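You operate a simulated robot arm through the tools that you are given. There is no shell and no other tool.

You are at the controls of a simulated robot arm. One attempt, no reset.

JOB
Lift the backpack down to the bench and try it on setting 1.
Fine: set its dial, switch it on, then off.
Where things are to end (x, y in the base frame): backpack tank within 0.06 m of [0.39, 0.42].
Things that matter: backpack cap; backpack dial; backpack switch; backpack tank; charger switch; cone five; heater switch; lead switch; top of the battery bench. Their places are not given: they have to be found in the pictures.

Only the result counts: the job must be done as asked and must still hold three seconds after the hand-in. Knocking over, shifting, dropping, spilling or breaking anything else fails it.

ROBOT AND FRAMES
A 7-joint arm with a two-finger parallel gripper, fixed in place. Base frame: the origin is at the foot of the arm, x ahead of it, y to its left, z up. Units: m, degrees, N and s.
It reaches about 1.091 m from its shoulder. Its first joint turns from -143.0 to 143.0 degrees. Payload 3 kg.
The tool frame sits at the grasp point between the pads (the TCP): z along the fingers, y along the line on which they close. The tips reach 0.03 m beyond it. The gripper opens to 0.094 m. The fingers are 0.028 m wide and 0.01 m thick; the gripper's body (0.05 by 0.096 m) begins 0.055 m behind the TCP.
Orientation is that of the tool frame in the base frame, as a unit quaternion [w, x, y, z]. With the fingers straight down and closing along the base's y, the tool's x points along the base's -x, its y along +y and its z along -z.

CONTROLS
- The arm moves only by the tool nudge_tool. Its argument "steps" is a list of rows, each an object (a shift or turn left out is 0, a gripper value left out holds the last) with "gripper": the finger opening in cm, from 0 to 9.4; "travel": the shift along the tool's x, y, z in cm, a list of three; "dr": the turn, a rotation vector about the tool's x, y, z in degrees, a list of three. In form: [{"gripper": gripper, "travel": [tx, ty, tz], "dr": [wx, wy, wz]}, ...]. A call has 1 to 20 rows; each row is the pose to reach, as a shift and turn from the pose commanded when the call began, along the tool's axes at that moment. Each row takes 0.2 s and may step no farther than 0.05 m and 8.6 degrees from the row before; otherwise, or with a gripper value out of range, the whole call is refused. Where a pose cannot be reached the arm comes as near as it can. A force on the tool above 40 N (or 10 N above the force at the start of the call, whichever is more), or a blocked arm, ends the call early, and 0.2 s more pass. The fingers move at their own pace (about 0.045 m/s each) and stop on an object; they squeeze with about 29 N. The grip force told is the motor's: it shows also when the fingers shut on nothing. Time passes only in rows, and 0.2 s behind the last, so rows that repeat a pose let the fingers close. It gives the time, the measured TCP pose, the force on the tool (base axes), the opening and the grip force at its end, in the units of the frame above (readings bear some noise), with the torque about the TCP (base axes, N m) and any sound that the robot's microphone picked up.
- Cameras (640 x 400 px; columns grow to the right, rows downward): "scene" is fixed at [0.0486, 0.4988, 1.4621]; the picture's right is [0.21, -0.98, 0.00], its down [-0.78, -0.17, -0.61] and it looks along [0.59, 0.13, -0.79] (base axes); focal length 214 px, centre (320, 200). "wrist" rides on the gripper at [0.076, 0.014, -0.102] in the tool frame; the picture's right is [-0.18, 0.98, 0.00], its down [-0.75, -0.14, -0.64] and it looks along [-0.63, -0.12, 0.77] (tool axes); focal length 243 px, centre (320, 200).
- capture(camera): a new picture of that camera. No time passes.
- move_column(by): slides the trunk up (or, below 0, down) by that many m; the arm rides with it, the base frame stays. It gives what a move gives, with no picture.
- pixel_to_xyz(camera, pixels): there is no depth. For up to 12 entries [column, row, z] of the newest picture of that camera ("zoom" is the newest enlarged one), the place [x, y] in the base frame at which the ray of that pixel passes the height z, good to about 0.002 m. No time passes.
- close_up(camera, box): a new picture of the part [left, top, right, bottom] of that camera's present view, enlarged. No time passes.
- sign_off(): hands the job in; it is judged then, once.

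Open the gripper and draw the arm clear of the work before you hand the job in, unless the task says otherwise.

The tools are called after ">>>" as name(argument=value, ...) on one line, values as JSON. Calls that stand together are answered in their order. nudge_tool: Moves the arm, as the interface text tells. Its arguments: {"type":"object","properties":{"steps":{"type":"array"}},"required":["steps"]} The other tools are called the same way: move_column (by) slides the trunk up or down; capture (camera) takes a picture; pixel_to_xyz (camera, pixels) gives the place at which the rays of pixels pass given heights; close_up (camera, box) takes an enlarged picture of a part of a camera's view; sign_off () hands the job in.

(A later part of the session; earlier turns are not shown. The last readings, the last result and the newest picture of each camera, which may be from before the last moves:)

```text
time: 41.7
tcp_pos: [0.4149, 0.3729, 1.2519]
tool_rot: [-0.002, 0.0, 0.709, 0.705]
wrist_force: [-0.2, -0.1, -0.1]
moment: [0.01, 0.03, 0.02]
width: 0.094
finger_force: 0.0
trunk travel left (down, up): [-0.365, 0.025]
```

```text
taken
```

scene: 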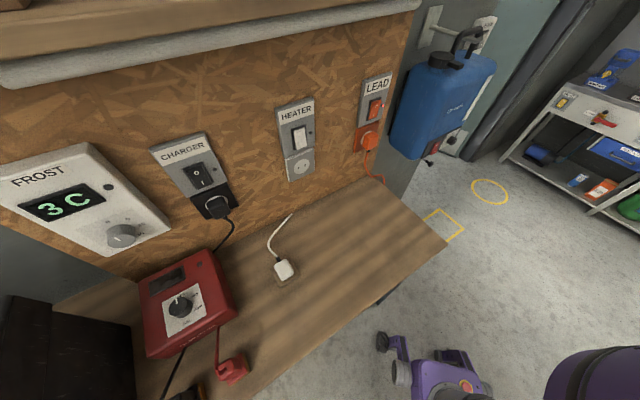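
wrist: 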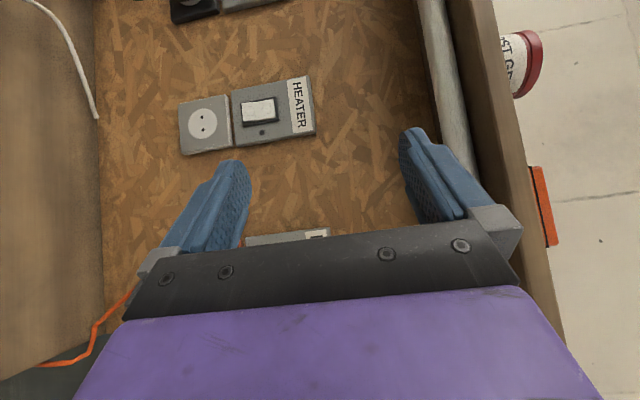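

The place pose is reachable. I check how far the LEAD plug and heater switch are from the planned tank footprint, using the wall-plane depth.

>>> pixel_to_xyz(camera="scene", pixels=[[364, 140, 1.1], [364, 140, 1.0], [375, 108, 1.2], [375, 108, 1.1], [298, 137, 1.2], [298, 137, 1.1], [300, 166, 1.1], [300, 166, 1.0], [372, 152, 1.0]])

>>> close_up(camera="scene", box=[330, 60, 410, 200])

```text
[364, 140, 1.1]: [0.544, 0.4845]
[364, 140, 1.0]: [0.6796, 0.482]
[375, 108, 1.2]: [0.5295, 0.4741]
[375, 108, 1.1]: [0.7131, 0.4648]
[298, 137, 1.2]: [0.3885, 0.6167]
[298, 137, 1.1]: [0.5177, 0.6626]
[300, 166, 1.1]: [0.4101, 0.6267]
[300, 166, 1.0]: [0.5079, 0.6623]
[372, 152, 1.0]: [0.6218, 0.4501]
```

```text
2.86 times, centred on (370, 130) of scene
```

zoom: 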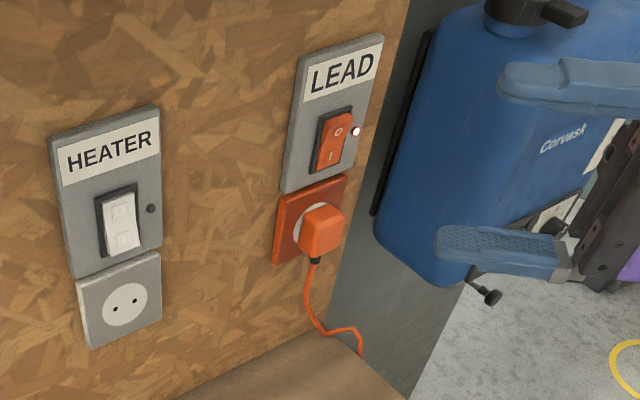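

The LEAD plug sits around t'≈0.085, depth ≥0.32, so a tank centred on (0.39,0.42) facing -y keeps clear. Now I go to a pre-approach point in front of the handle: about (0.741, 0.136, 1.40), az 45°.

>>> nudge_tool(steps=[{"travel": [-2.7, 2, -2], "dr": [0, -4, 0]}, {"travel": [-5.4, 4, -4], "dr": [0, -8, 0]}, {"travel": [-8.1, 6, -6], "dr": [0, -12, 0]}, {"travel": [-10.8, 8, -8], "dr": [0, -16, 0]}, {"travel": [-13.5, 10, -10], "dr": [0, -20, 0]}, {"travel": [-16.2, 12, -12], "dr": [0, -24, 0]}, {"travel": [-18.9, 13, -14], "dr": [0, -28, 0]}, {"travel": [-21.6, 14, -16], "dr": [0, -32, 0]}, {"travel": [-24.3, 14.8, -18], "dr": [0, -36, 0]}, {"travel": [-27, 14.8, -20], "dr": [0, -40, 0]}, {"travel": [-29.8, 14.8, -22], "dr": [0, -43, 0]}, {"travel": [-32.6, 14.8, -23.7], "dr": [0, -45, 0]}])

>>> capture(camera="wrist")

>>> capture(camera="scene")

```text
time: 44.3
tcp_pos: [0.7419, 0.135, 1.401]
tool_rot: [0.27, 0.271, 0.654, 0.652]
wrist_force: [0.0, 0.1, 0.5]
moment: [-0.01, -0.01, 0.0]
width: 0.094
finger_force: 0.2
trunk travel left (down, up): [-0.365, 0.025]
```

```text
taken
```

wrist: 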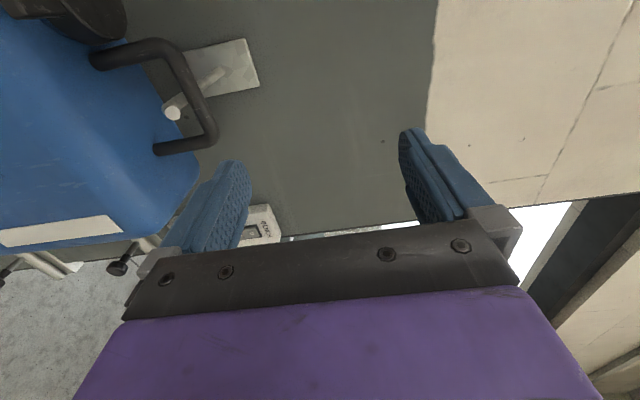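

```text
taken
```

scene: 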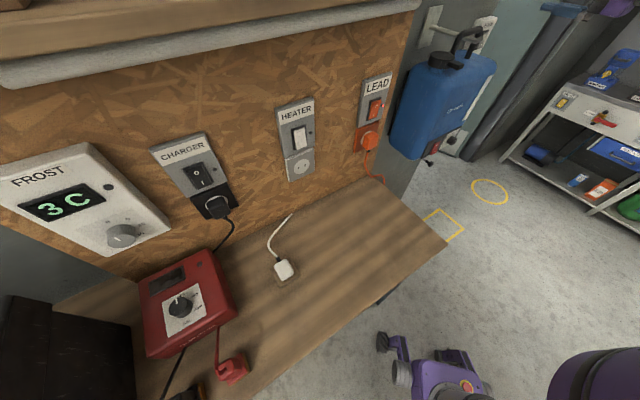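

Excellent view of the handle and hook. I enlarge to measure the bar: its two corners at about (168,48) and (213,138) and the hook tip at (172,113).

>>> close_up(camera="wrist", box=[70, 10, 270, 170])

>>> close_up(camera="scene", box=[420, 0, 500, 60])

```text
2.50 times, centred on (170, 90) of wrist
```

zoom: 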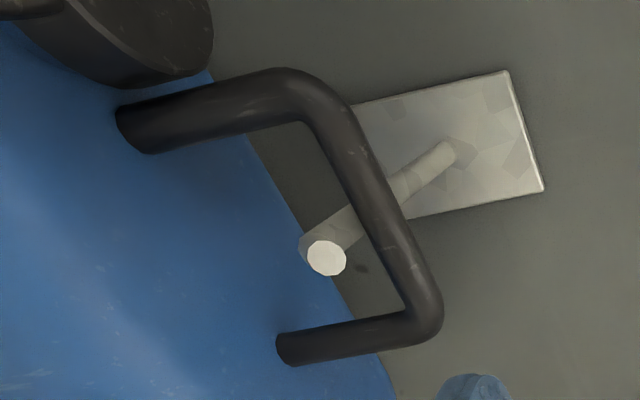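

```text
6.67 times, centred on (460, 30) of scene
```

zoom: 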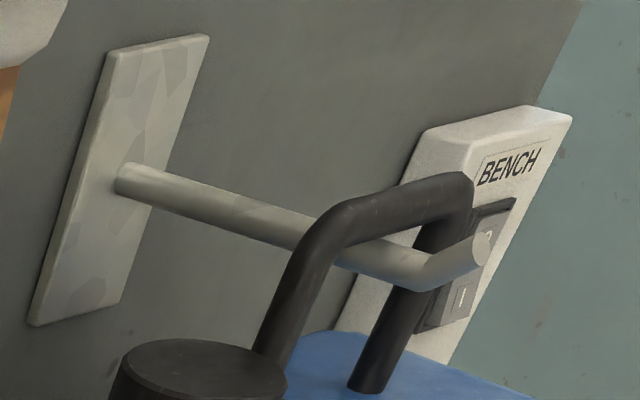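

>>> pixel_to_xyz(camera="wrist", pixels=[[169.2, 51.2, 1.3], [169.2, 51.2, 1.26], [209.2, 134.8, 1.3], [209.2, 134.8, 1.26], [172.8, 112.8, 1.3], [172.8, 112.8, 1.26], [220, 70.8, 1.3], [220, 70.8, 1.26], [195, 96, 1.3], [195, 96, 1.26]])

>>> pixel_to_xyz(camera="scene", pixels=[[463.3, 33, 1.3], [463.3, 33, 1.26], [480.5, 29.25, 1.3], [480.5, 29.25, 1.26], [484, 37.8, 1.3], [484, 37.8, 1.26], [430.3, 26.7, 1.3], [430.3, 26.7, 1.26], [472, 31, 1.3], [472, 31, 1.26]])

```text
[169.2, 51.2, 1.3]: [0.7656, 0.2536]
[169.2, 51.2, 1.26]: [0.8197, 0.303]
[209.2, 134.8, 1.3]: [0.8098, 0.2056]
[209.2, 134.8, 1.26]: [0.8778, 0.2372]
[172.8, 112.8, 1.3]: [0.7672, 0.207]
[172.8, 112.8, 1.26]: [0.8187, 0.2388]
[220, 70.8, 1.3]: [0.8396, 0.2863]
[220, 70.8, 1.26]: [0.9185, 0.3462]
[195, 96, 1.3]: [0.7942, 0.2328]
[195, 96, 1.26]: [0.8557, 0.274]
```

```text
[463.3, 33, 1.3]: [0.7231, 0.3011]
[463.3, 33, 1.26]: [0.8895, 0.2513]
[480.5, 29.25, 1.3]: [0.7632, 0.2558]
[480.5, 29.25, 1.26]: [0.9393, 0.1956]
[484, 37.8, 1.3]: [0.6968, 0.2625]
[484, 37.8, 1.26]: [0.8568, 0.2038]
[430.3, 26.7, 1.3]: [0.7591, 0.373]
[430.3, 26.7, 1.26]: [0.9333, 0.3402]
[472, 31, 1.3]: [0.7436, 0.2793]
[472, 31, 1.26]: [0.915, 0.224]
```

The handle is narrow (bar centreline ~7.6 cm wide, z≈1.282, depth 0.335), so I plan to insert both fingers horizontally under the bar, one on each side of the hook, and lift it from below. I check the tank-top height at the right leg base: wrist ≈(157,149), scene ≈(467,57.7).

>>> pixel_to_xyz(camera="wrist", pixels=[[157.2, 149.2, 1.22], [157.2, 149.2, 1.18], [97, 60, 1.22], [97, 60, 1.18], [90, 40, 1.24], [90, 40, 1.2]])

>>> pixel_to_xyz(camera="scene", pixels=[[467, 57.7, 1.22], [467, 57.7, 1.18], [450, 62, 1.24], [450, 62, 1.2]])

>>> close_up(camera="wrist", box=[0, 0, 160, 160])

```text
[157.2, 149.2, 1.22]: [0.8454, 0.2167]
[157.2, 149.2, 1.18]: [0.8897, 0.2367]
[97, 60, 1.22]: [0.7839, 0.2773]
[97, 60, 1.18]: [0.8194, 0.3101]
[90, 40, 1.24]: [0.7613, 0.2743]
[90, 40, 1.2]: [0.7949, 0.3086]
```

```text
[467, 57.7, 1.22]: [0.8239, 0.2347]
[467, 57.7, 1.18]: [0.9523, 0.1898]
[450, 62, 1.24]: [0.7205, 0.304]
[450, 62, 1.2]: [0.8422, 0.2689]
```

```text
2.50 times, centred on (80, 80) of wrist
```

zoom: 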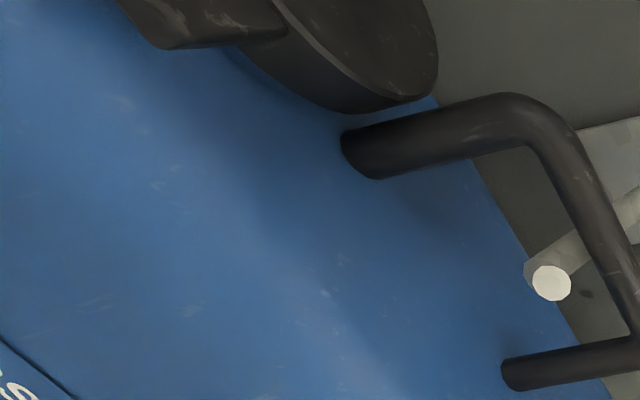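

Legs are ~9 cm apart at the tank top (z≈1.21), centred on t'≈-0.2325 with the hook, so the two fingers fit between hook and legs at ~4 cm opening. I roll the tool to camera-up and set the opening to 4 cm.

>>> nudge_tool(steps=[{"gripper": 4.0, "dr": [0, 0, 8]}, {"dr": [0, 0, 16]}, {"dr": [0, 0, 24]}, {"dr": [0, 0, 32]}, {"dr": [0, 0, 40]}, {"dr": [0, 0, 48]}, {"dr": [0, 0, 56]}, {"dr": [0, 0, 64]}, {"dr": [0, 0, 72]}, {"dr": [0, 0, 80]}, {"dr": [0, 0, 88]}, {"dr": [0, 0, 90]}])

>>> capture(camera="wrist")

```text
time: 46.9
tcp_pos: [0.7438, 0.1333, 1.4007]
tool_rot: [-0.27, 0.654, 0.271, 0.653]
wrist_force: [-0.3, -0.2, 0.3]
moment: [-0.01, 0.02, 0.01]
width: 0.04
finger_force: 0.1
trunk travel left (down, up): [-0.365, 0.025]
```

```text
taken
```

wrist: 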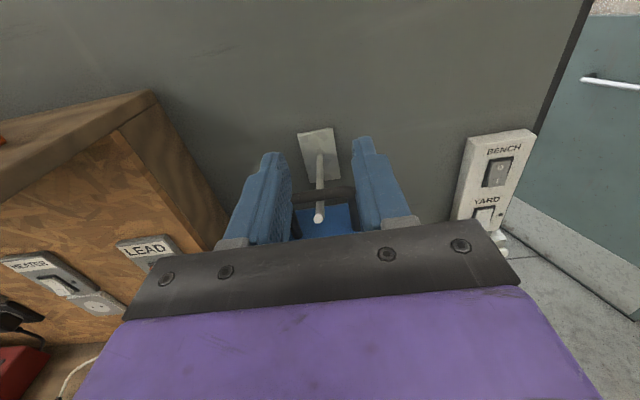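

Good view: hook and handle are between the fingers. I shift 2.7 cm to the left (toward the bench), descend to z≈1.25 in front of the tank, and look again.

>>> nudge_tool(steps=[{"travel": [-3, -0.9, 0]}, {"travel": [-6, -1.8, 0]}, {"travel": [-9, -2.7, 0]}, {"travel": [-12, -2.7, 0]}, {"travel": [-15, -2.7, 0]}, {"travel": [-15, -2.7, 0]}])

>>> capture(camera="wrist")

>>> close_up(camera="wrist", box=[220, 80, 420, 260])

>>> close_up(camera="scene", box=[400, 0, 560, 100])

```text
time: 48.3
tcp_pos: [0.7234, 0.1523, 1.251]
tool_rot: [-0.27, 0.654, 0.272, 0.652]
wrist_force: [0.1, -0.5, 0.4]
moment: [-0.04, 0.0, -0.02]
width: 0.0399
finger_force: 0.2
trunk travel left (down, up): [-0.365, 0.025]
```

```text
taken
```

wrist: 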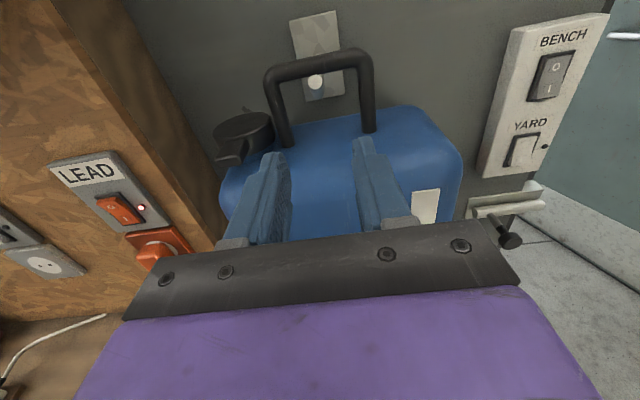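

```text
2.22 times, centred on (320, 170) of wrist
```

zoom: 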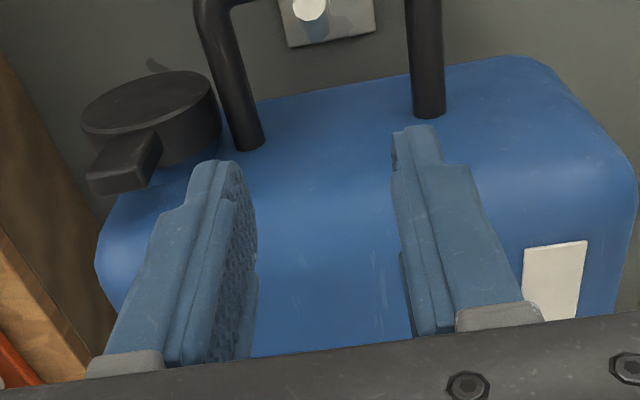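

```text
4.00 times, centred on (480, 50) of scene
```

zoom: 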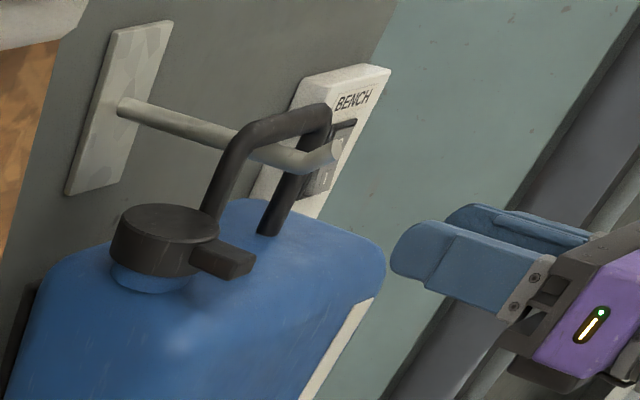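

The fingers look centred; I verify the leg bases (287,146) and (368,130) and hook tip (316,82) with the present wrist picture.

>>> pixel_to_xyz(camera="wrist", pixels=[[287, 146, 1.21], [368, 131, 1.21], [316, 82, 1.275], [270, 80, 1.275], [366, 62, 1.275], [316, 62, 1.282], [444, 115, 1.2], [243, 128, 1.235]])

```text
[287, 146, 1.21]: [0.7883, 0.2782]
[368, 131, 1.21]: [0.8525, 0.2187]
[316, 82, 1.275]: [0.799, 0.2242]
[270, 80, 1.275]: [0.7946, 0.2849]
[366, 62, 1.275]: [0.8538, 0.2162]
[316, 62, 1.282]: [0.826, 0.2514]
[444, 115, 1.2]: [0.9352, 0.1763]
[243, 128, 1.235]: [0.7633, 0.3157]
```

>>> pixel_to_xyz(camera="wrist", pixels=[[248, 147.5, 1.235], [246, 165.5, 1.215], [216, 160, 1.235], [275, 125, 1.235], [216, 140, 1.235]])

>>> close_up(camera="wrist", box=[200, 90, 300, 190])

```text
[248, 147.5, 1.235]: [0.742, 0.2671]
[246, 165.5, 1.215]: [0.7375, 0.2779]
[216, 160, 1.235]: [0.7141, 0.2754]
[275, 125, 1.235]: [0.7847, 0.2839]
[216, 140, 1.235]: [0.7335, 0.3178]
```

```text
4.00 times, centred on (250, 140) of wrist
```

zoom: 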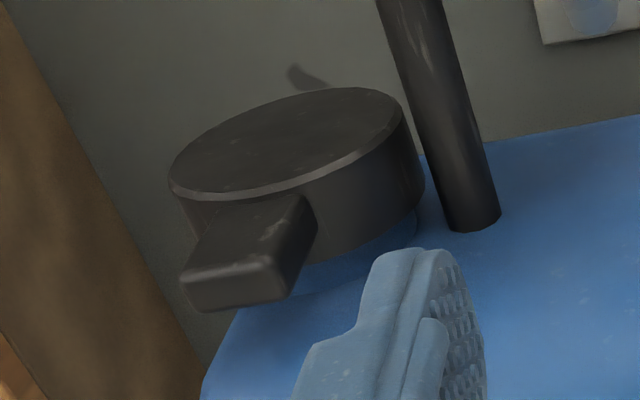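

Cap tab's nearest edge is ~6.8 cm left of the tool axis, and the gripper body reaches only 4.8 cm, so there is clearance. I advance 15.5 cm straight toward the wall so the fingers pass under the bar on both sides of the hook.

>>> nudge_tool(steps=[{"travel": [0, 0.1, 2]}, {"travel": [0, 0.1, 4]}, {"travel": [0, 0.1, 6]}, {"travel": [0, 0.1, 8]}, {"travel": [0, 0.1, 10]}, {"travel": [0, 0.1, 12]}])

>>> capture(camera="wrist")

>>> close_up(camera="scene", box=[400, 0, 560, 100])

```text
time: 49.7
tcp_pos: [0.8082, 0.2379, 1.2495]
tool_rot: [-0.27, 0.655, 0.271, 0.652]
wrist_force: [-0.6, 0.1, -1.2]
moment: [0.01, 0.0, 0.0]
width: 0.0401
finger_force: 0.0
trunk travel left (down, up): [-0.365, 0.025]
```

```text
taken
```

wrist: 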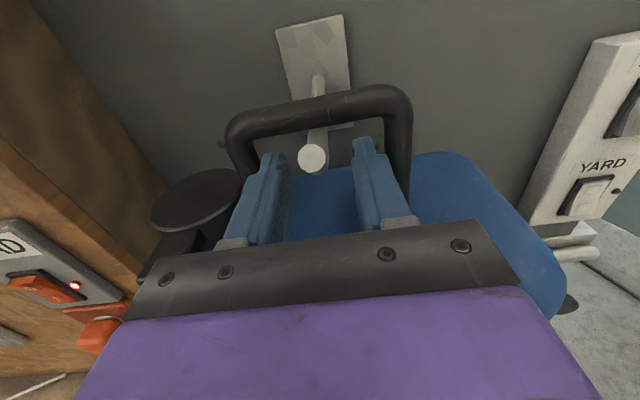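

```text
4.00 times, centred on (480, 50) of scene
```

zoom: 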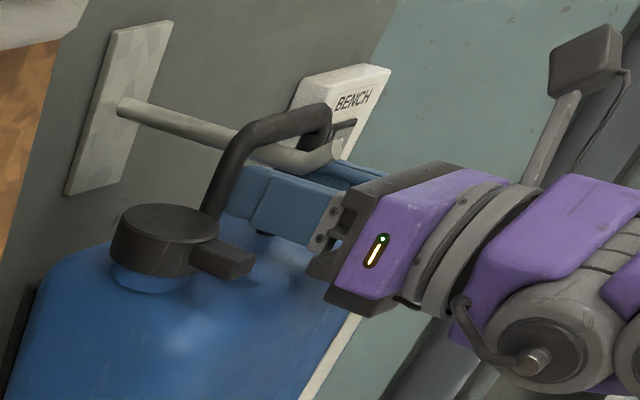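

No contact, fingers straddle the hook below the bar. I advance 3 cm more.

>>> nudge_tool(steps=[{"travel": [0, 0, 1]}, {"travel": [0, 0, 2]}, {"travel": [0, 0, 3]}, {"travel": [0, 0, 3]}])

>>> capture(camera="wrist")

>>> close_up(camera="scene", box=[420, 0, 540, 75])

```text
time: 50.7
tcp_pos: [0.8293, 0.2587, 1.2499]
tool_rot: [-0.27, 0.654, 0.271, 0.653]
wrist_force: [0.4, -0.2, 3.1]
moment: [-0.07, 0.1, 0.01]
width: 0.04
finger_force: 0.1
trunk travel left (down, up): [-0.365, 0.025]
```

```text
taken
```

wrist: 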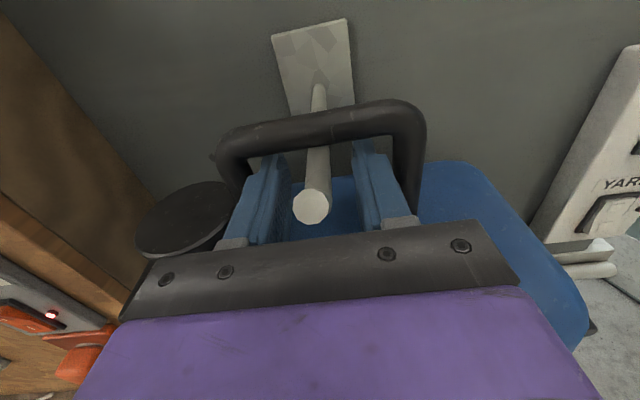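

```text
5.33 times, centred on (480, 38) of scene
```

zoom: 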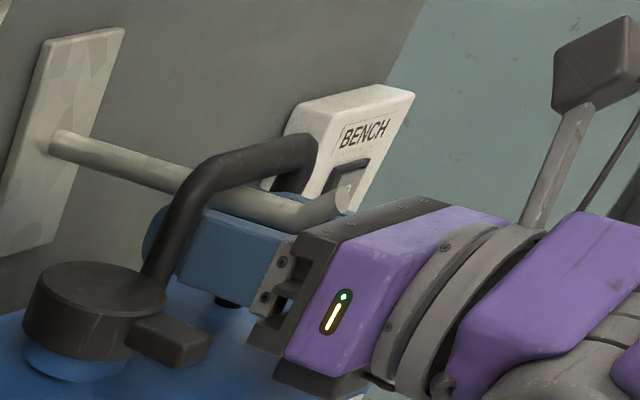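

A small upward force (3 N) appeared and the hook tip is close to the gripper's face, so I back off 1 cm and read again.

>>> nudge_tool(steps=[{"travel": [0.3, 0, -0.5]}, {"travel": [0.5, 0, -1]}, {"travel": [0.5, 0, -1]}])

>>> capture(camera="wrist")

```text
time: 51.5
tcp_pos: [0.8227, 0.2519, 1.2539]
tool_rot: [-0.27, 0.654, 0.272, 0.652]
wrist_force: [-0.3, 0.4, 0.4]
moment: [0.04, -0.01, -0.03]
width: 0.0399
finger_force: 0.1
trunk travel left (down, up): [-0.365, 0.025]
```

```text
taken
```

wrist: 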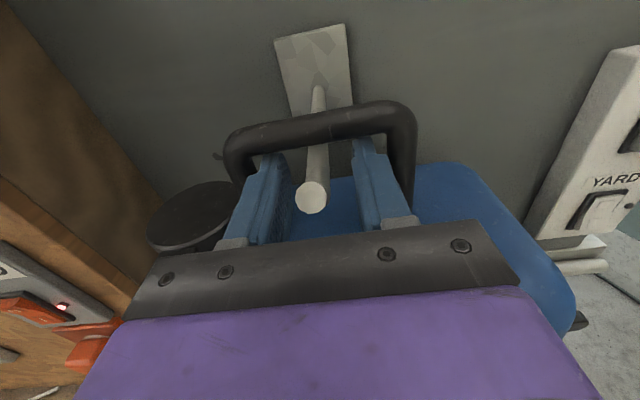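

Force is back to zero. I raise slowly to bring the finger tops against the bar, watching the vertical force.

>>> nudge_tool(steps=[{"travel": [0.3, 0, 0]}, {"travel": [0.6, 0, 0]}, {"travel": [0.8, 0, 0]}, {"travel": [0.8, 0, 0]}])

>>> nudge_tool(steps=[{"travel": [0.2, 0, 0]}, {"travel": [0.4, 0, 0]}, {"travel": [0.4, 0, 0]}])

>>> capture(camera="wrist")

```text
time: 52.5
tcp_pos: [0.8239, 0.2537, 1.2596]
tool_rot: [-0.27, 0.656, 0.271, 0.651]
wrist_force: [-0.2, 0.7, -13.3]
moment: [-0.15, 0.17, -0.02]
width: 0.0397
finger_force: 0.1
trunk travel left (down, up): [-0.365, 0.025]
```

```text
time: 53.3
tcp_pos: [0.8238, 0.2516, 1.2639]
tool_rot: [-0.271, 0.655, 0.272, 0.651]
wrist_force: [-0.2, -0.4, -13.2]
moment: [-0.09, 0.17, 0.02]
width: 0.0398
finger_force: 0.0
trunk travel left (down, up): [-0.365, 0.025]
```

```text
taken
```

wrist: 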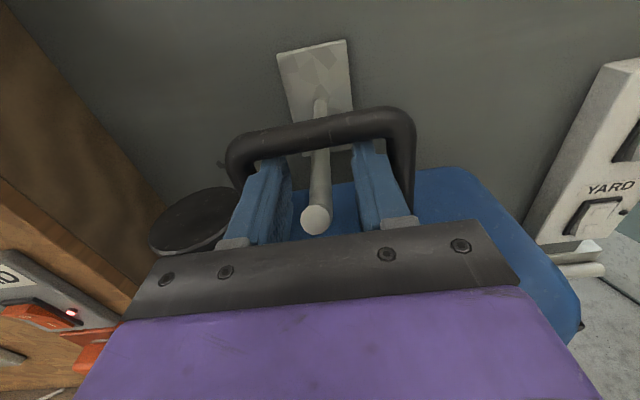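

The full weight (~13.3 N) is already on the fingers, but the torque says the bar is ~1.4 cm ahead of the TCP. I set it back down 1 cm, insert 0.8 cm deeper, and raise again.

>>> nudge_tool(steps=[{"travel": [-0.4, 0, 0]}, {"travel": [-0.8, 0, 0]}, {"travel": [-1.0, 0, 0]}, {"travel": [-1.0, 0, 0]}])

>>> nudge_tool(steps=[{"travel": [0, 0, 0.4]}, {"travel": [0, 0, 0.8]}, {"travel": [0, 0, 0.8]}])

```text
time: 54.3
tcp_pos: [0.8243, 0.2515, 1.2567]
tool_rot: [-0.27, 0.654, 0.272, 0.652]
wrist_force: [2.6, 0.7, -4.6]
moment: [-0.02, 0.1, 0.01]
width: 0.0395
finger_force: 0.1
trunk travel left (down, up): [-0.365, 0.025]
```

```text
time: 55.1
tcp_pos: [0.829, 0.2556, 1.2557]
tool_rot: [-0.27, 0.654, 0.271, 0.653]
wrist_force: [-1.0, -2.0, -3.6]
moment: [0.03, 0.1, -0.04]
width: 0.0399
finger_force: 0.2
trunk travel left (down, up): [-0.365, 0.025]
```

Still ~4 N on the fingers, so the bar may have been dragged a little. I lower 0.4 cm to unload, push in the remaining 0.4 cm, then raise again and read the torque.

>>> nudge_tool(steps=[{"travel": [-0.25, 0, 0]}, {"travel": [-0.4, 0, 0]}, {"travel": [-0.4, 0, 0]}])

>>> nudge_tool(steps=[{"travel": [0, 0, 0.4]}, {"travel": [0, 0, 0.4]}])

>>> nudge_tool(steps=[{"travel": [0.4, 0, 0]}, {"travel": [0.8, 0, 0]}, {"travel": [1.2, 0, 0]}, {"travel": [1.2, 0, 0]}, {"travel": [1.2, 0, 0]}])

>>> capture(camera="wrist")

>>> close_up(camera="scene", box=[400, 0, 560, 100])

```text
time: 55.9
tcp_pos: [0.8275, 0.2574, 1.2517]
tool_rot: [-0.271, 0.654, 0.272, 0.653]
wrist_force: [-0.7, -0.2, 0.4]
moment: [-0.01, 0.0, -0.01]
width: 0.0401
finger_force: 0.0
trunk travel left (down, up): [-0.365, 0.025]
```

```text
time: 56.5
tcp_pos: [0.831, 0.26, 1.2531]
tool_rot: [-0.27, 0.655, 0.271, 0.652]
wrist_force: [-0.5, 0.6, 0.7]
moment: [0.03, -0.01, -0.02]
width: 0.04
finger_force: 0.1
trunk travel left (down, up): [-0.365, 0.025]
```

```text
time: 57.7
tcp_pos: [0.8321, 0.26, 1.2626]
tool_rot: [-0.27, 0.655, 0.271, 0.651]
wrist_force: [-0.5, 0.4, -13.7]
moment: [-0.04, 0.13, 0.0]
width: 0.0398
finger_force: 0.1
trunk travel left (down, up): [-0.365, 0.025]
```

```text
taken
```

wrist: 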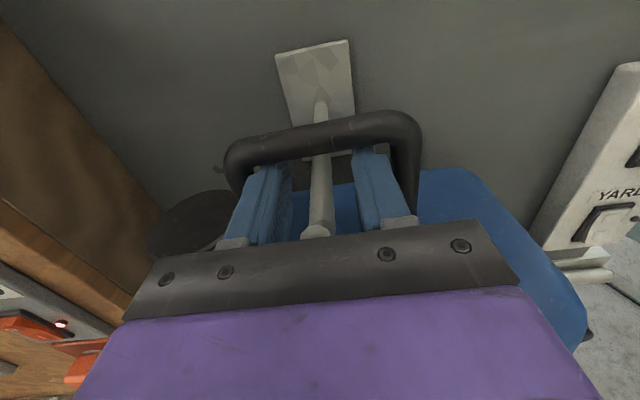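

```text
4.00 times, centred on (480, 50) of scene
```

zoom: 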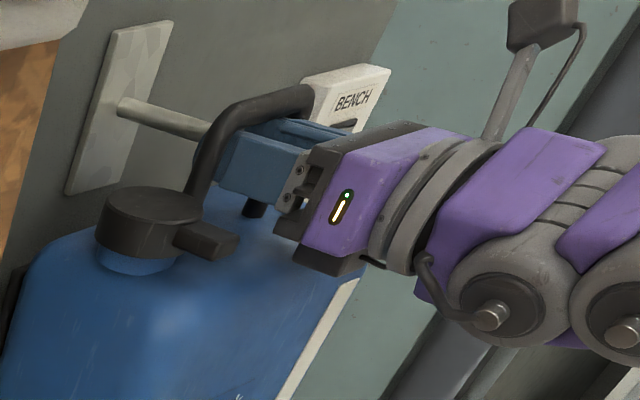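

Full weight 13.7 N is held ~0.9 cm ahead of the TCP, well on the fingers. I lift 2.2 cm more so that the bar clears the upturned hook tip while the tank top stays below the hook.

>>> nudge_tool(steps=[{"travel": [0.4, 0, 0]}, {"travel": [0.9, 0, 0]}, {"travel": [1.4, 0, 0]}, {"travel": [1.9, 0, 0]}, {"travel": [2.2, 0, 0]}, {"travel": [2.2, 0, 0]}, {"travel": [2.2, 0, 0]}])

>>> capture(camera="wrist")

>>> close_up(camera="scene", box=[380, 0, 540, 100])

>>> capture(camera="scene")

```text
time: 59.3
tcp_pos: [0.8337, 0.2601, 1.2847]
tool_rot: [-0.27, 0.655, 0.272, 0.651]
wrist_force: [0.0, 0.3, -13.0]
moment: [-0.03, 0.13, 0.02]
width: 0.0399
finger_force: 0.0
trunk travel left (down, up): [-0.365, 0.025]
```

```text
taken
```

wrist: 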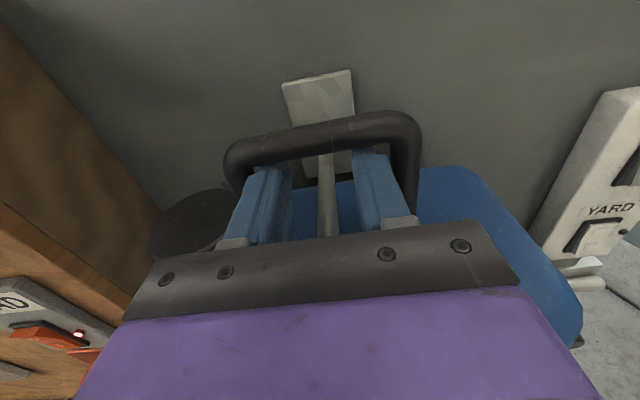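

```text
4.00 times, centred on (460, 50) of scene
```

zoom: 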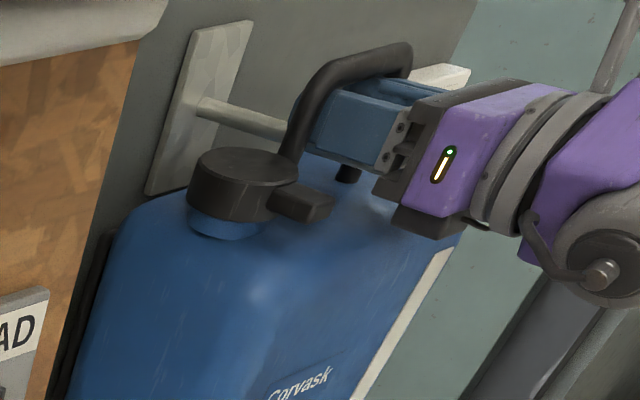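

```text
taken
```

scene: 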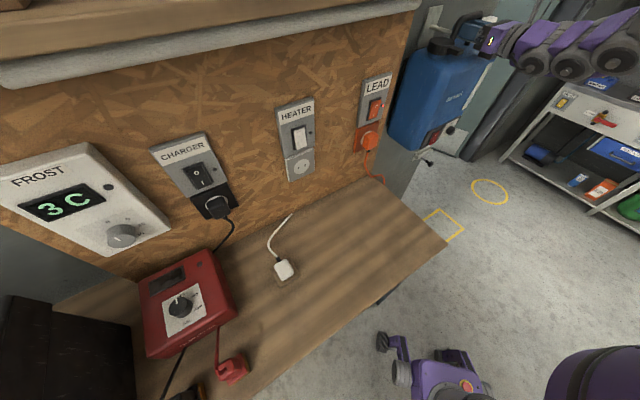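

The bar is clear above the hook tip with the tank hanging level. I retreat straight out from the wall 16 cm, gently, so the whole tank clears the hook.

>>> nudge_tool(steps=[{"travel": [0, 0, -0.3]}, {"travel": [0, 0, -0.8]}, {"travel": [0, 0, -1.5]}, {"travel": [0, 0, -2.4]}, {"travel": [0, 0, -3.4]}, {"travel": [0, 0, -4.4]}, {"travel": [0, 0, -5.4]}, {"travel": [0, 0, -6.4]}, {"travel": [0, 0, -7.4]}, {"travel": [0, 0, -8.4]}, {"travel": [0, 0, -9.4]}, {"travel": [0, 0, -10.4]}, {"travel": [0, 0, -11.4]}, {"travel": [0, 0, -12.4]}, {"travel": [0, 0, -13.4]}, {"travel": [0, 0, -14.3]}, {"travel": [0, 0, -15.1]}, {"travel": [0, 0, -15.7]}, {"travel": [0, 0, -16]}, {"travel": [0, 0, -16]}])

>>> capture(camera="wrist")

>>> capture(camera="scene")

```text
time: 63.5
tcp_pos: [0.7177, 0.1474, 1.2855]
tool_rot: [-0.269, 0.655, 0.271, 0.652]
wrist_force: [0.1, 1.1, -13.9]
moment: [-0.07, 0.11, -0.01]
width: 0.0398
finger_force: 0.1
trunk travel left (down, up): [-0.365, 0.025]
```

```text
taken
```

wrist: 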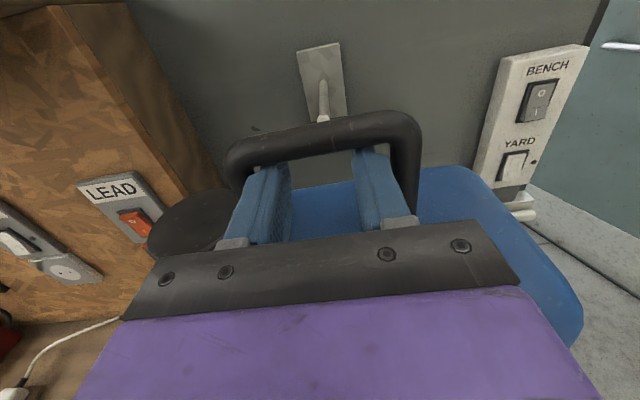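

```text
taken
```

scene: 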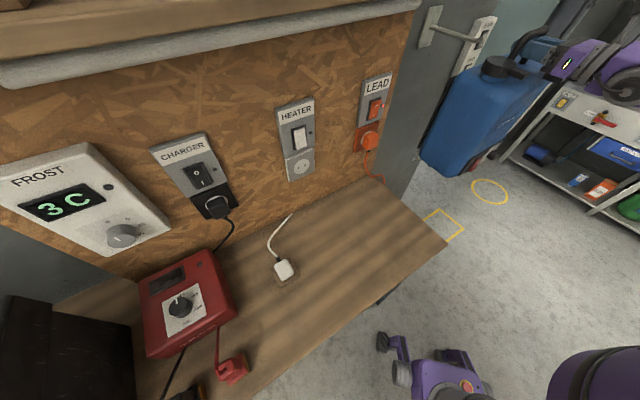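

The tank is off the hook, hanging level with ~13.9 N. I carry it toward the bench: back another 5 cm from the wall and left along the bench, turning it gradually.

>>> nudge_tool(steps=[{"travel": [0, -0.3, -0.3], "dr": [0, 0, 0]}, {"travel": [0, -0.9, -0.8], "dr": [0, 0, 0]}, {"travel": [0, -1.8, -1.4], "dr": [1, 0, 0]}, {"travel": [0, -2.9, -2.1], "dr": [2, 0, 0]}, {"travel": [0, -4.1, -2.8], "dr": [4, 0, 0]}, {"travel": [0, -5.4, -3.4], "dr": [6, 0, 0]}, {"travel": [0, -6.8, -3.9], "dr": [8, 0, 0]}, {"travel": [0, -8.2, -4.3], "dr": [10, 0, 0]}, {"travel": [0, -9.6, -4.6], "dr": [12, 0, 0]}, {"travel": [0, -11, -4.8], "dr": [14, 0, 0]}, {"travel": [0, -12.4, -4.9], "dr": [16, 0, 0]}, {"travel": [0, -13.8, -4.9], "dr": [18, 0, 0]}, {"travel": [0, -15.2, -4.9], "dr": [20, 0, 0]}, {"travel": [0, -16.6, -4.9], "dr": [22, 0, 0]}, {"travel": [0, -18, -4.9], "dr": [24, 0, 0]}, {"travel": [0, -19.3, -4.9], "dr": [26, 0, 0]}, {"travel": [0, -20.4, -4.9], "dr": [27.5, 0, 0]}, {"travel": [0, -21.2, -4.9], "dr": [28.5, 0, 0]}, {"travel": [0, -21.6, -4.9], "dr": [29, 0, 0]}, {"travel": [0, -21.6, -4.9], "dr": [29, 0, 0]}])

>>> capture(camera="wrist")

>>> capture(camera="scene")

```text
time: 67.7
tcp_pos: [0.5322, 0.2645, 1.2857]
tool_rot: [-0.425, 0.566, 0.427, 0.563]
wrist_force: [0.9, 0.4, -13.2]
moment: [-0.14, 0.08, 0.0]
width: 0.0397
finger_force: 0.0
trunk travel left (down, up): [-0.365, 0.025]
```

```text
taken
```

wrist: 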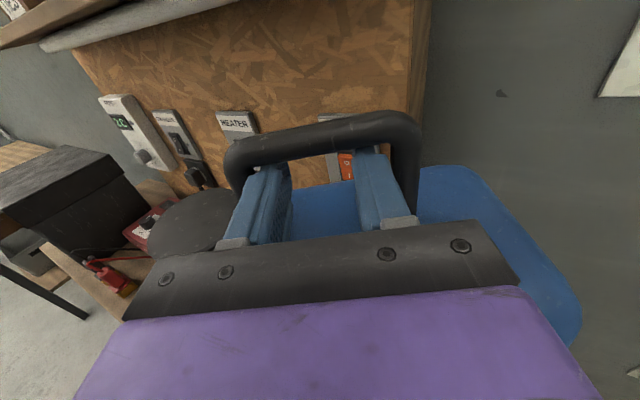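

```text
taken
```

scene: 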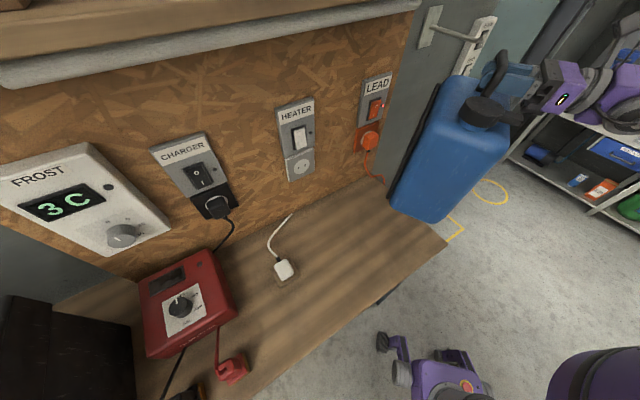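

The tank is over the bench end, still level. I continue to the place position above (0.39, 0.415), finishing the turn to az 90°.

>>> nudge_tool(steps=[{"travel": [0, -0.36, 0.19], "dr": [0.3, 0, 0]}, {"travel": [0, -0.89, 0.48], "dr": [0.8, 0, 0]}, {"travel": [0, -1.78, 0.97], "dr": [1.6, 0, 0]}, {"travel": [0, -2.84, 1.55], "dr": [2.6, 0, 0]}, {"travel": [0, -4.08, 2.22], "dr": [3.7, 0, 0]}, {"travel": [0, -5.5, 2.99], "dr": [5, 0, 0]}, {"travel": [0, -6.92, 3.77], "dr": [6.2, 0, 0]}, {"travel": [0, -8.34, 4.54], "dr": [7.5, 0, 0]}, {"travel": [0, -9.76, 5.31], "dr": [8.8, 0, 0]}, {"travel": [0, -11.18, 6.09], "dr": [10.1, 0, 0]}, {"travel": [0, -12.6, 6.86], "dr": [11.4, 0, 0]}, {"travel": [0, -14.02, 7.63], "dr": [12.6, 0, 0]}, {"travel": [0, -15.27, 8.31], "dr": [13.8, 0, 0]}, {"travel": [0, -16.33, 8.89], "dr": [14.7, 0, 0]}, {"travel": [0, -17.2, 9.37], "dr": [15.5, 0, 0]}, {"travel": [0, -17.75, 9.66], "dr": [16, 0, 0]}, {"travel": [0, -17.75, 9.66], "dr": [16, 0, 0]}, {"travel": [0, -17.75, 9.66], "dr": [16, 0, 0]}])

>>> capture(camera="wrist")

>>> capture(camera="scene")

```text
time: 71.5
tcp_pos: [0.3866, 0.408, 1.2867]
tool_rot: [-0.5, 0.501, 0.501, 0.498]
wrist_force: [0.0, -0.1, -13.4]
moment: [-0.1, 0.03, 0.01]
width: 0.0399
finger_force: 0.1
trunk travel left (down, up): [-0.365, 0.025]
```

```text
taken
```

wrist: 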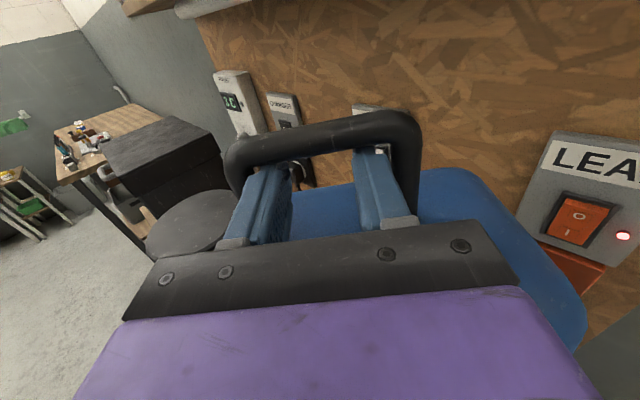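

```text
taken
```

scene: 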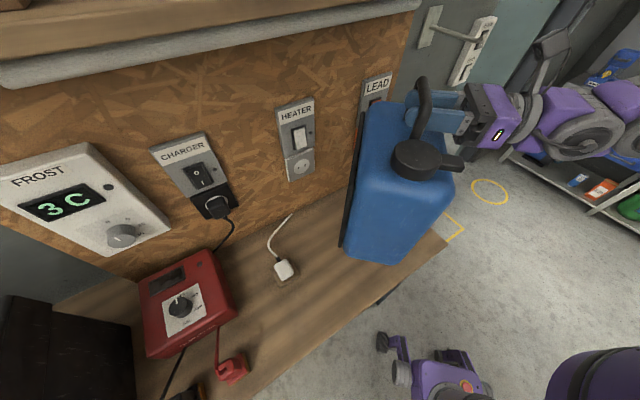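

The tank hangs above its spot with clearance to the LEAD plug and cable. I lower it 8.5 cm, then finish in small steps while watching the force.

>>> nudge_tool(steps=[{"travel": [-0.3, 0, 0]}, {"travel": [-0.9, 0, 0]}, {"travel": [-1.8, 0, 0]}, {"travel": [-2.9, 0, 0]}, {"travel": [-4.1, 0, 0]}, {"travel": [-5.3, 0, 0]}, {"travel": [-6.4, 0, 0]}, {"travel": [-7.3, 0, 0]}, {"travel": [-8.0, 0, 0]}, {"travel": [-8.4, 0, 0]}, {"travel": [-8.5, 0, 0]}, {"travel": [-8.5, 0, 0]}])

>>> capture(camera="scene")

>>> capture(camera="wrist")

```text
time: 74.1
tcp_pos: [0.3884, 0.4069, 1.2011]
tool_rot: [-0.5, 0.501, 0.501, 0.498]
wrist_force: [2.4, 1.4, -6.4]
moment: [-0.09, 0.18, -0.02]
width: 0.0409
finger_force: 0.8
trunk travel left (down, up): [-0.365, 0.025]
```

```text
taken
```

scene: 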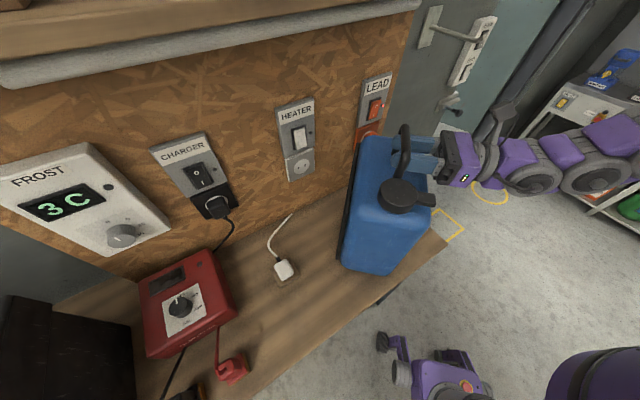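

```text
taken
```

wrist: 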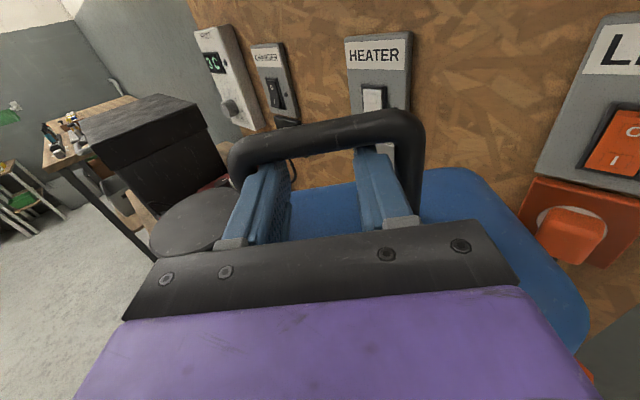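

The force dropped to -6.4 N at z=1.201: the tank is touching something, a bit earlier than predicted. I look closely before lowering more.

>>> close_up(camera="scene", box=[320, 110, 480, 290])

>>> close_up(camera="wrist", box=[400, 100, 640, 400])

>>> pixel_to_xyz(camera="scene", pixels=[[343, 262, 0.85], [388, 275, 0.85], [430, 226, 0.85], [343, 262, 0.87], [388, 275, 0.87], [430, 226, 0.87]])

```text
2.22 times, centred on (400, 200) of scene
```

zoom: 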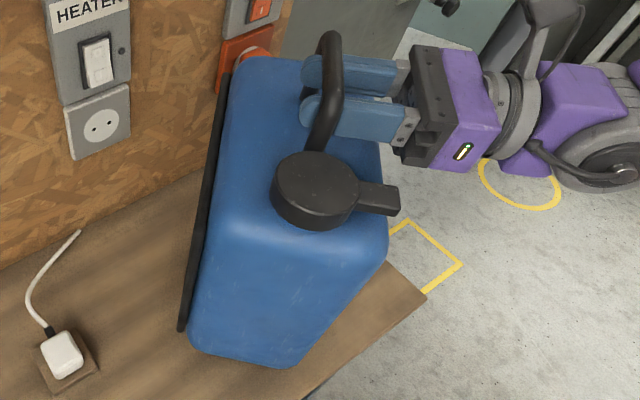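

```text
1.33 times, centred on (520, 250) of wrist
```

zoom: 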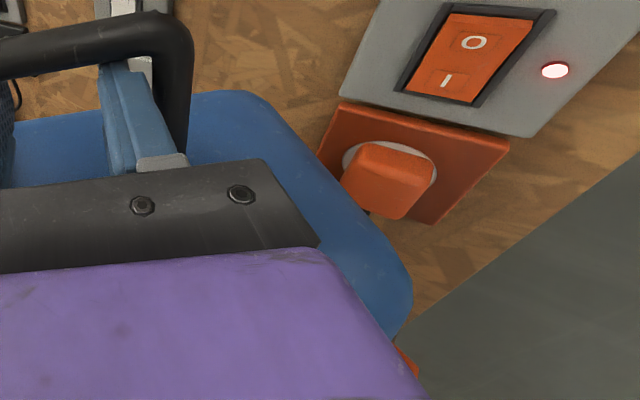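

```text
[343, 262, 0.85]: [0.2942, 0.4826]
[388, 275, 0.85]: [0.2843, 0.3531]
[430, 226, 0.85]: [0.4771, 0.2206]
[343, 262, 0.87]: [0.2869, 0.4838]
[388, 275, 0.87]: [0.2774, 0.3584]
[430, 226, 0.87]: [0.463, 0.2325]
```

The footprint at z=0.85 fits the tank standing on the bench (front-left bottom corner ≈(0.284,0.353)), nothing beneath it. I keep lowering in small steps.

>>> nudge_tool(steps=[{"travel": [-0.2, 0, 0]}, {"travel": [-0.4, 0, 0]}, {"travel": [-0.4, 0, 0]}])

>>> nudge_tool(steps=[{"travel": [-0.2, 0, 0]}, {"travel": [-0.4, 0, 0]}, {"travel": [-0.4, 0, 0]}])

>>> capture(camera="wrist")

```text
time: 74.9
tcp_pos: [0.3871, 0.4063, 1.1972]
tool_rot: [-0.5, 0.501, 0.5, 0.499]
wrist_force: [1.7, -0.3, 2.0]
moment: [0.06, 0.05, 0.01]
width: 0.0394
finger_force: 0.0
trunk travel left (down, up): [-0.365, 0.025]
```

```text
time: 75.7
tcp_pos: [0.3853, 0.4059, 1.1963]
tool_rot: [0.501, -0.5, -0.499, -0.5]
wrist_force: [7.9, 3.2, 28.5]
moment: [-1.35, -0.26, 0.36]
width: 0.0391
finger_force: 0.0
trunk travel left (down, up): [-0.365, 0.025]
```

```text
taken
```

wrist: 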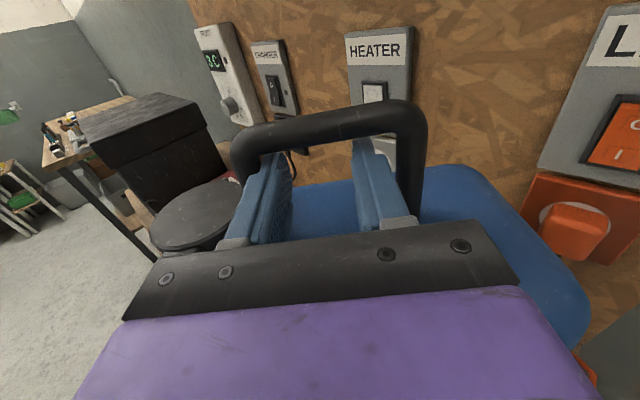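

The gripper's underside is now pressing on the tank top (+28 N), so the tank is standing on the bench. I raise 0.5 cm to the free gap.

>>> nudge_tool(steps=[{"travel": [0.3, 0, 0]}, {"travel": [0.5, 0, 0]}, {"travel": [0.5, 0, 0]}])

>>> capture(camera="wrist")

>>> close_up(camera="scene", box=[320, 110, 480, 290])

```text
time: 76.5
tcp_pos: [0.3865, 0.4065, 1.1986]
tool_rot: [-0.499, 0.502, 0.501, 0.498]
wrist_force: [2.6, 1.0, -3.0]
moment: [-0.05, -0.04, -0.05]
width: 0.0382
finger_force: 0.0
trunk travel left (down, up): [-0.365, 0.025]
```

```text
taken
```

wrist: 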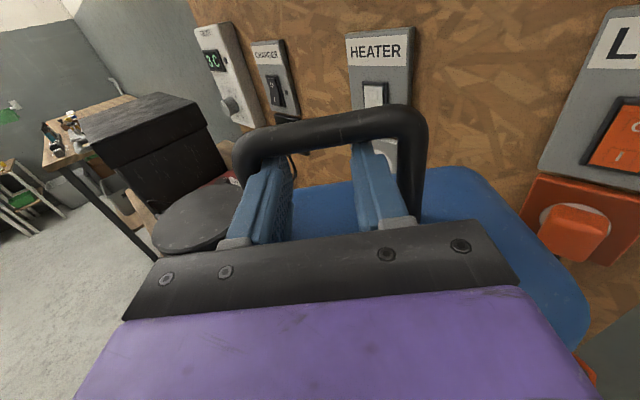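

```text
2.22 times, centred on (400, 200) of scene
```

zoom: 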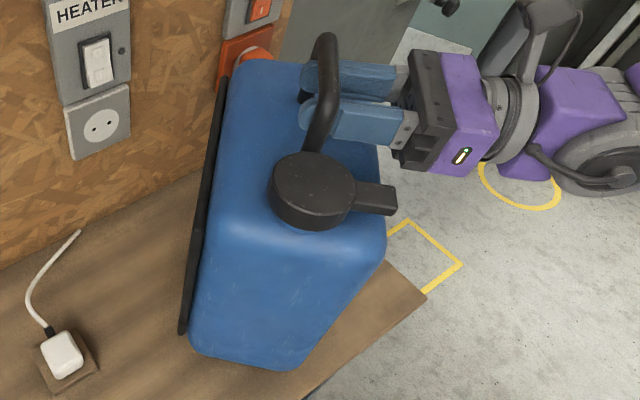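

A few newtons remain (finger against a leg, bar on finger). I narrow the opening to 3 cm and lower 0.1 cm to free the fingers.

>>> nudge_tool(steps=[{"gripper": 3.0, "travel": [-0.1, 0, 0]}, {"travel": [-0.15, 0, 0]}, {"travel": [-0.15, 0, 0]}])

```text
time: 77.3
tcp_pos: [0.3862, 0.4075, 1.1977]
tool_rot: [-0.5, 0.501, 0.5, 0.499]
wrist_force: [0.6, -0.2, 0.1]
moment: [0.0, 0.02, 0.01]
width: 0.03
finger_force: 0.1
trunk travel left (down, up): [-0.365, 0.025]
```

Forces are zero. I withdraw the fingers straight back (-y), slowly at first.

>>> nudge_tool(steps=[{"travel": [0, 0, -0.7]}, {"travel": [0, 0, -1.5]}, {"travel": [0, 0, -2.5]}, {"travel": [0, 0, -3.5]}, {"travel": [0, 0, -4.5]}])

>>> nudge_tool(steps=[{"travel": [0.2, 0, -1.5]}, {"travel": [0.4, 0, -3]}, {"travel": [0.6, 0, -4.5]}, {"travel": [0.8, 0, -6]}, {"travel": [1, 0, -8]}, {"travel": [1, 0, -10]}, {"travel": [1, 0, -12]}])

>>> capture(camera="wrist")

>>> capture(camera="scene")

```text
time: 78.5
tcp_pos: [0.385, 0.3604, 1.1975]
tool_rot: [-0.5, 0.501, 0.5, 0.499]
wrist_force: [-0.4, -1.5, -0.5]
moment: [-0.02, 0.01, 0.01]
width: 0.0299
finger_force: 0.1
trunk travel left (down, up): [-0.365, 0.025]
```

```text
time: 80.1
tcp_pos: [0.3851, 0.24, 1.209]
tool_rot: [-0.5, 0.501, 0.5, 0.498]
wrist_force: [0.1, -0.5, 0.1]
moment: [-0.03, -0.01, 0.03]
width: 0.0296
finger_force: 0.1
trunk travel left (down, up): [-0.365, 0.025]
```

```text
taken
```

wrist: 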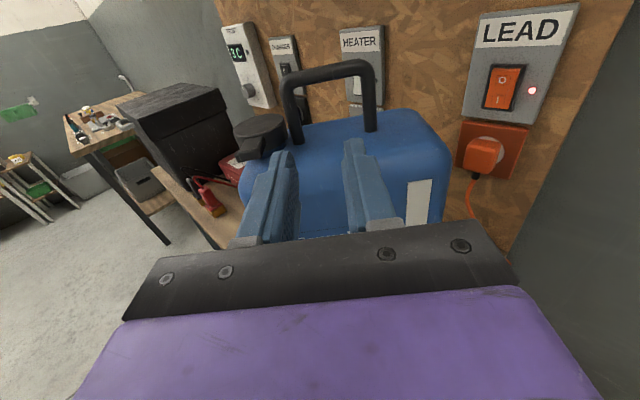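

```text
taken
```

scene: 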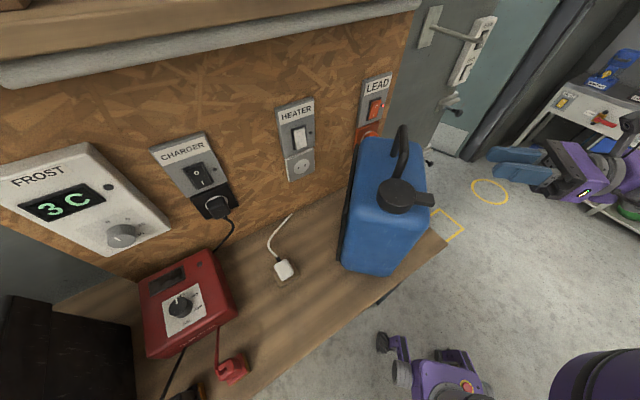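

The tank stands freely on the bench. I check its position with the leg bases, at wrist ≈(300,141) and (370,130), z≈1.153.

>>> pixel_to_xyz(camera="wrist", pixels=[[299, 141, 1.153], [370, 130, 1.153], [261, 135, 1.178]])

>>> close_up(camera="wrist", box=[220, 50, 480, 240])

>>> close_up(camera="scene", box=[320, 110, 480, 290])

```text
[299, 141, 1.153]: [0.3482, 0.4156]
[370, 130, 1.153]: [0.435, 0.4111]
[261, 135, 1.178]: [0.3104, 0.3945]
```

```text
2.11 times, centred on (350, 145) of wrist
```

zoom: 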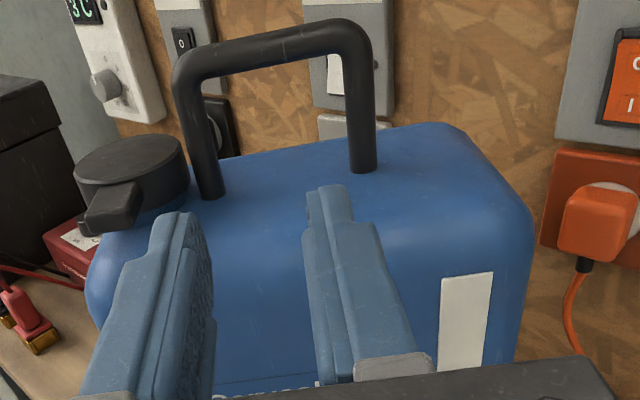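

```text
2.22 times, centred on (400, 200) of scene
```

zoom: 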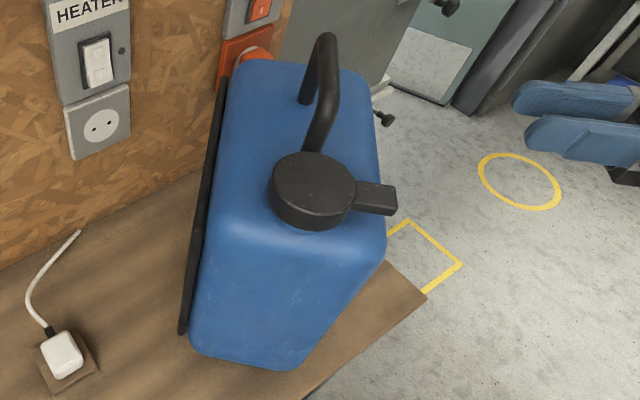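

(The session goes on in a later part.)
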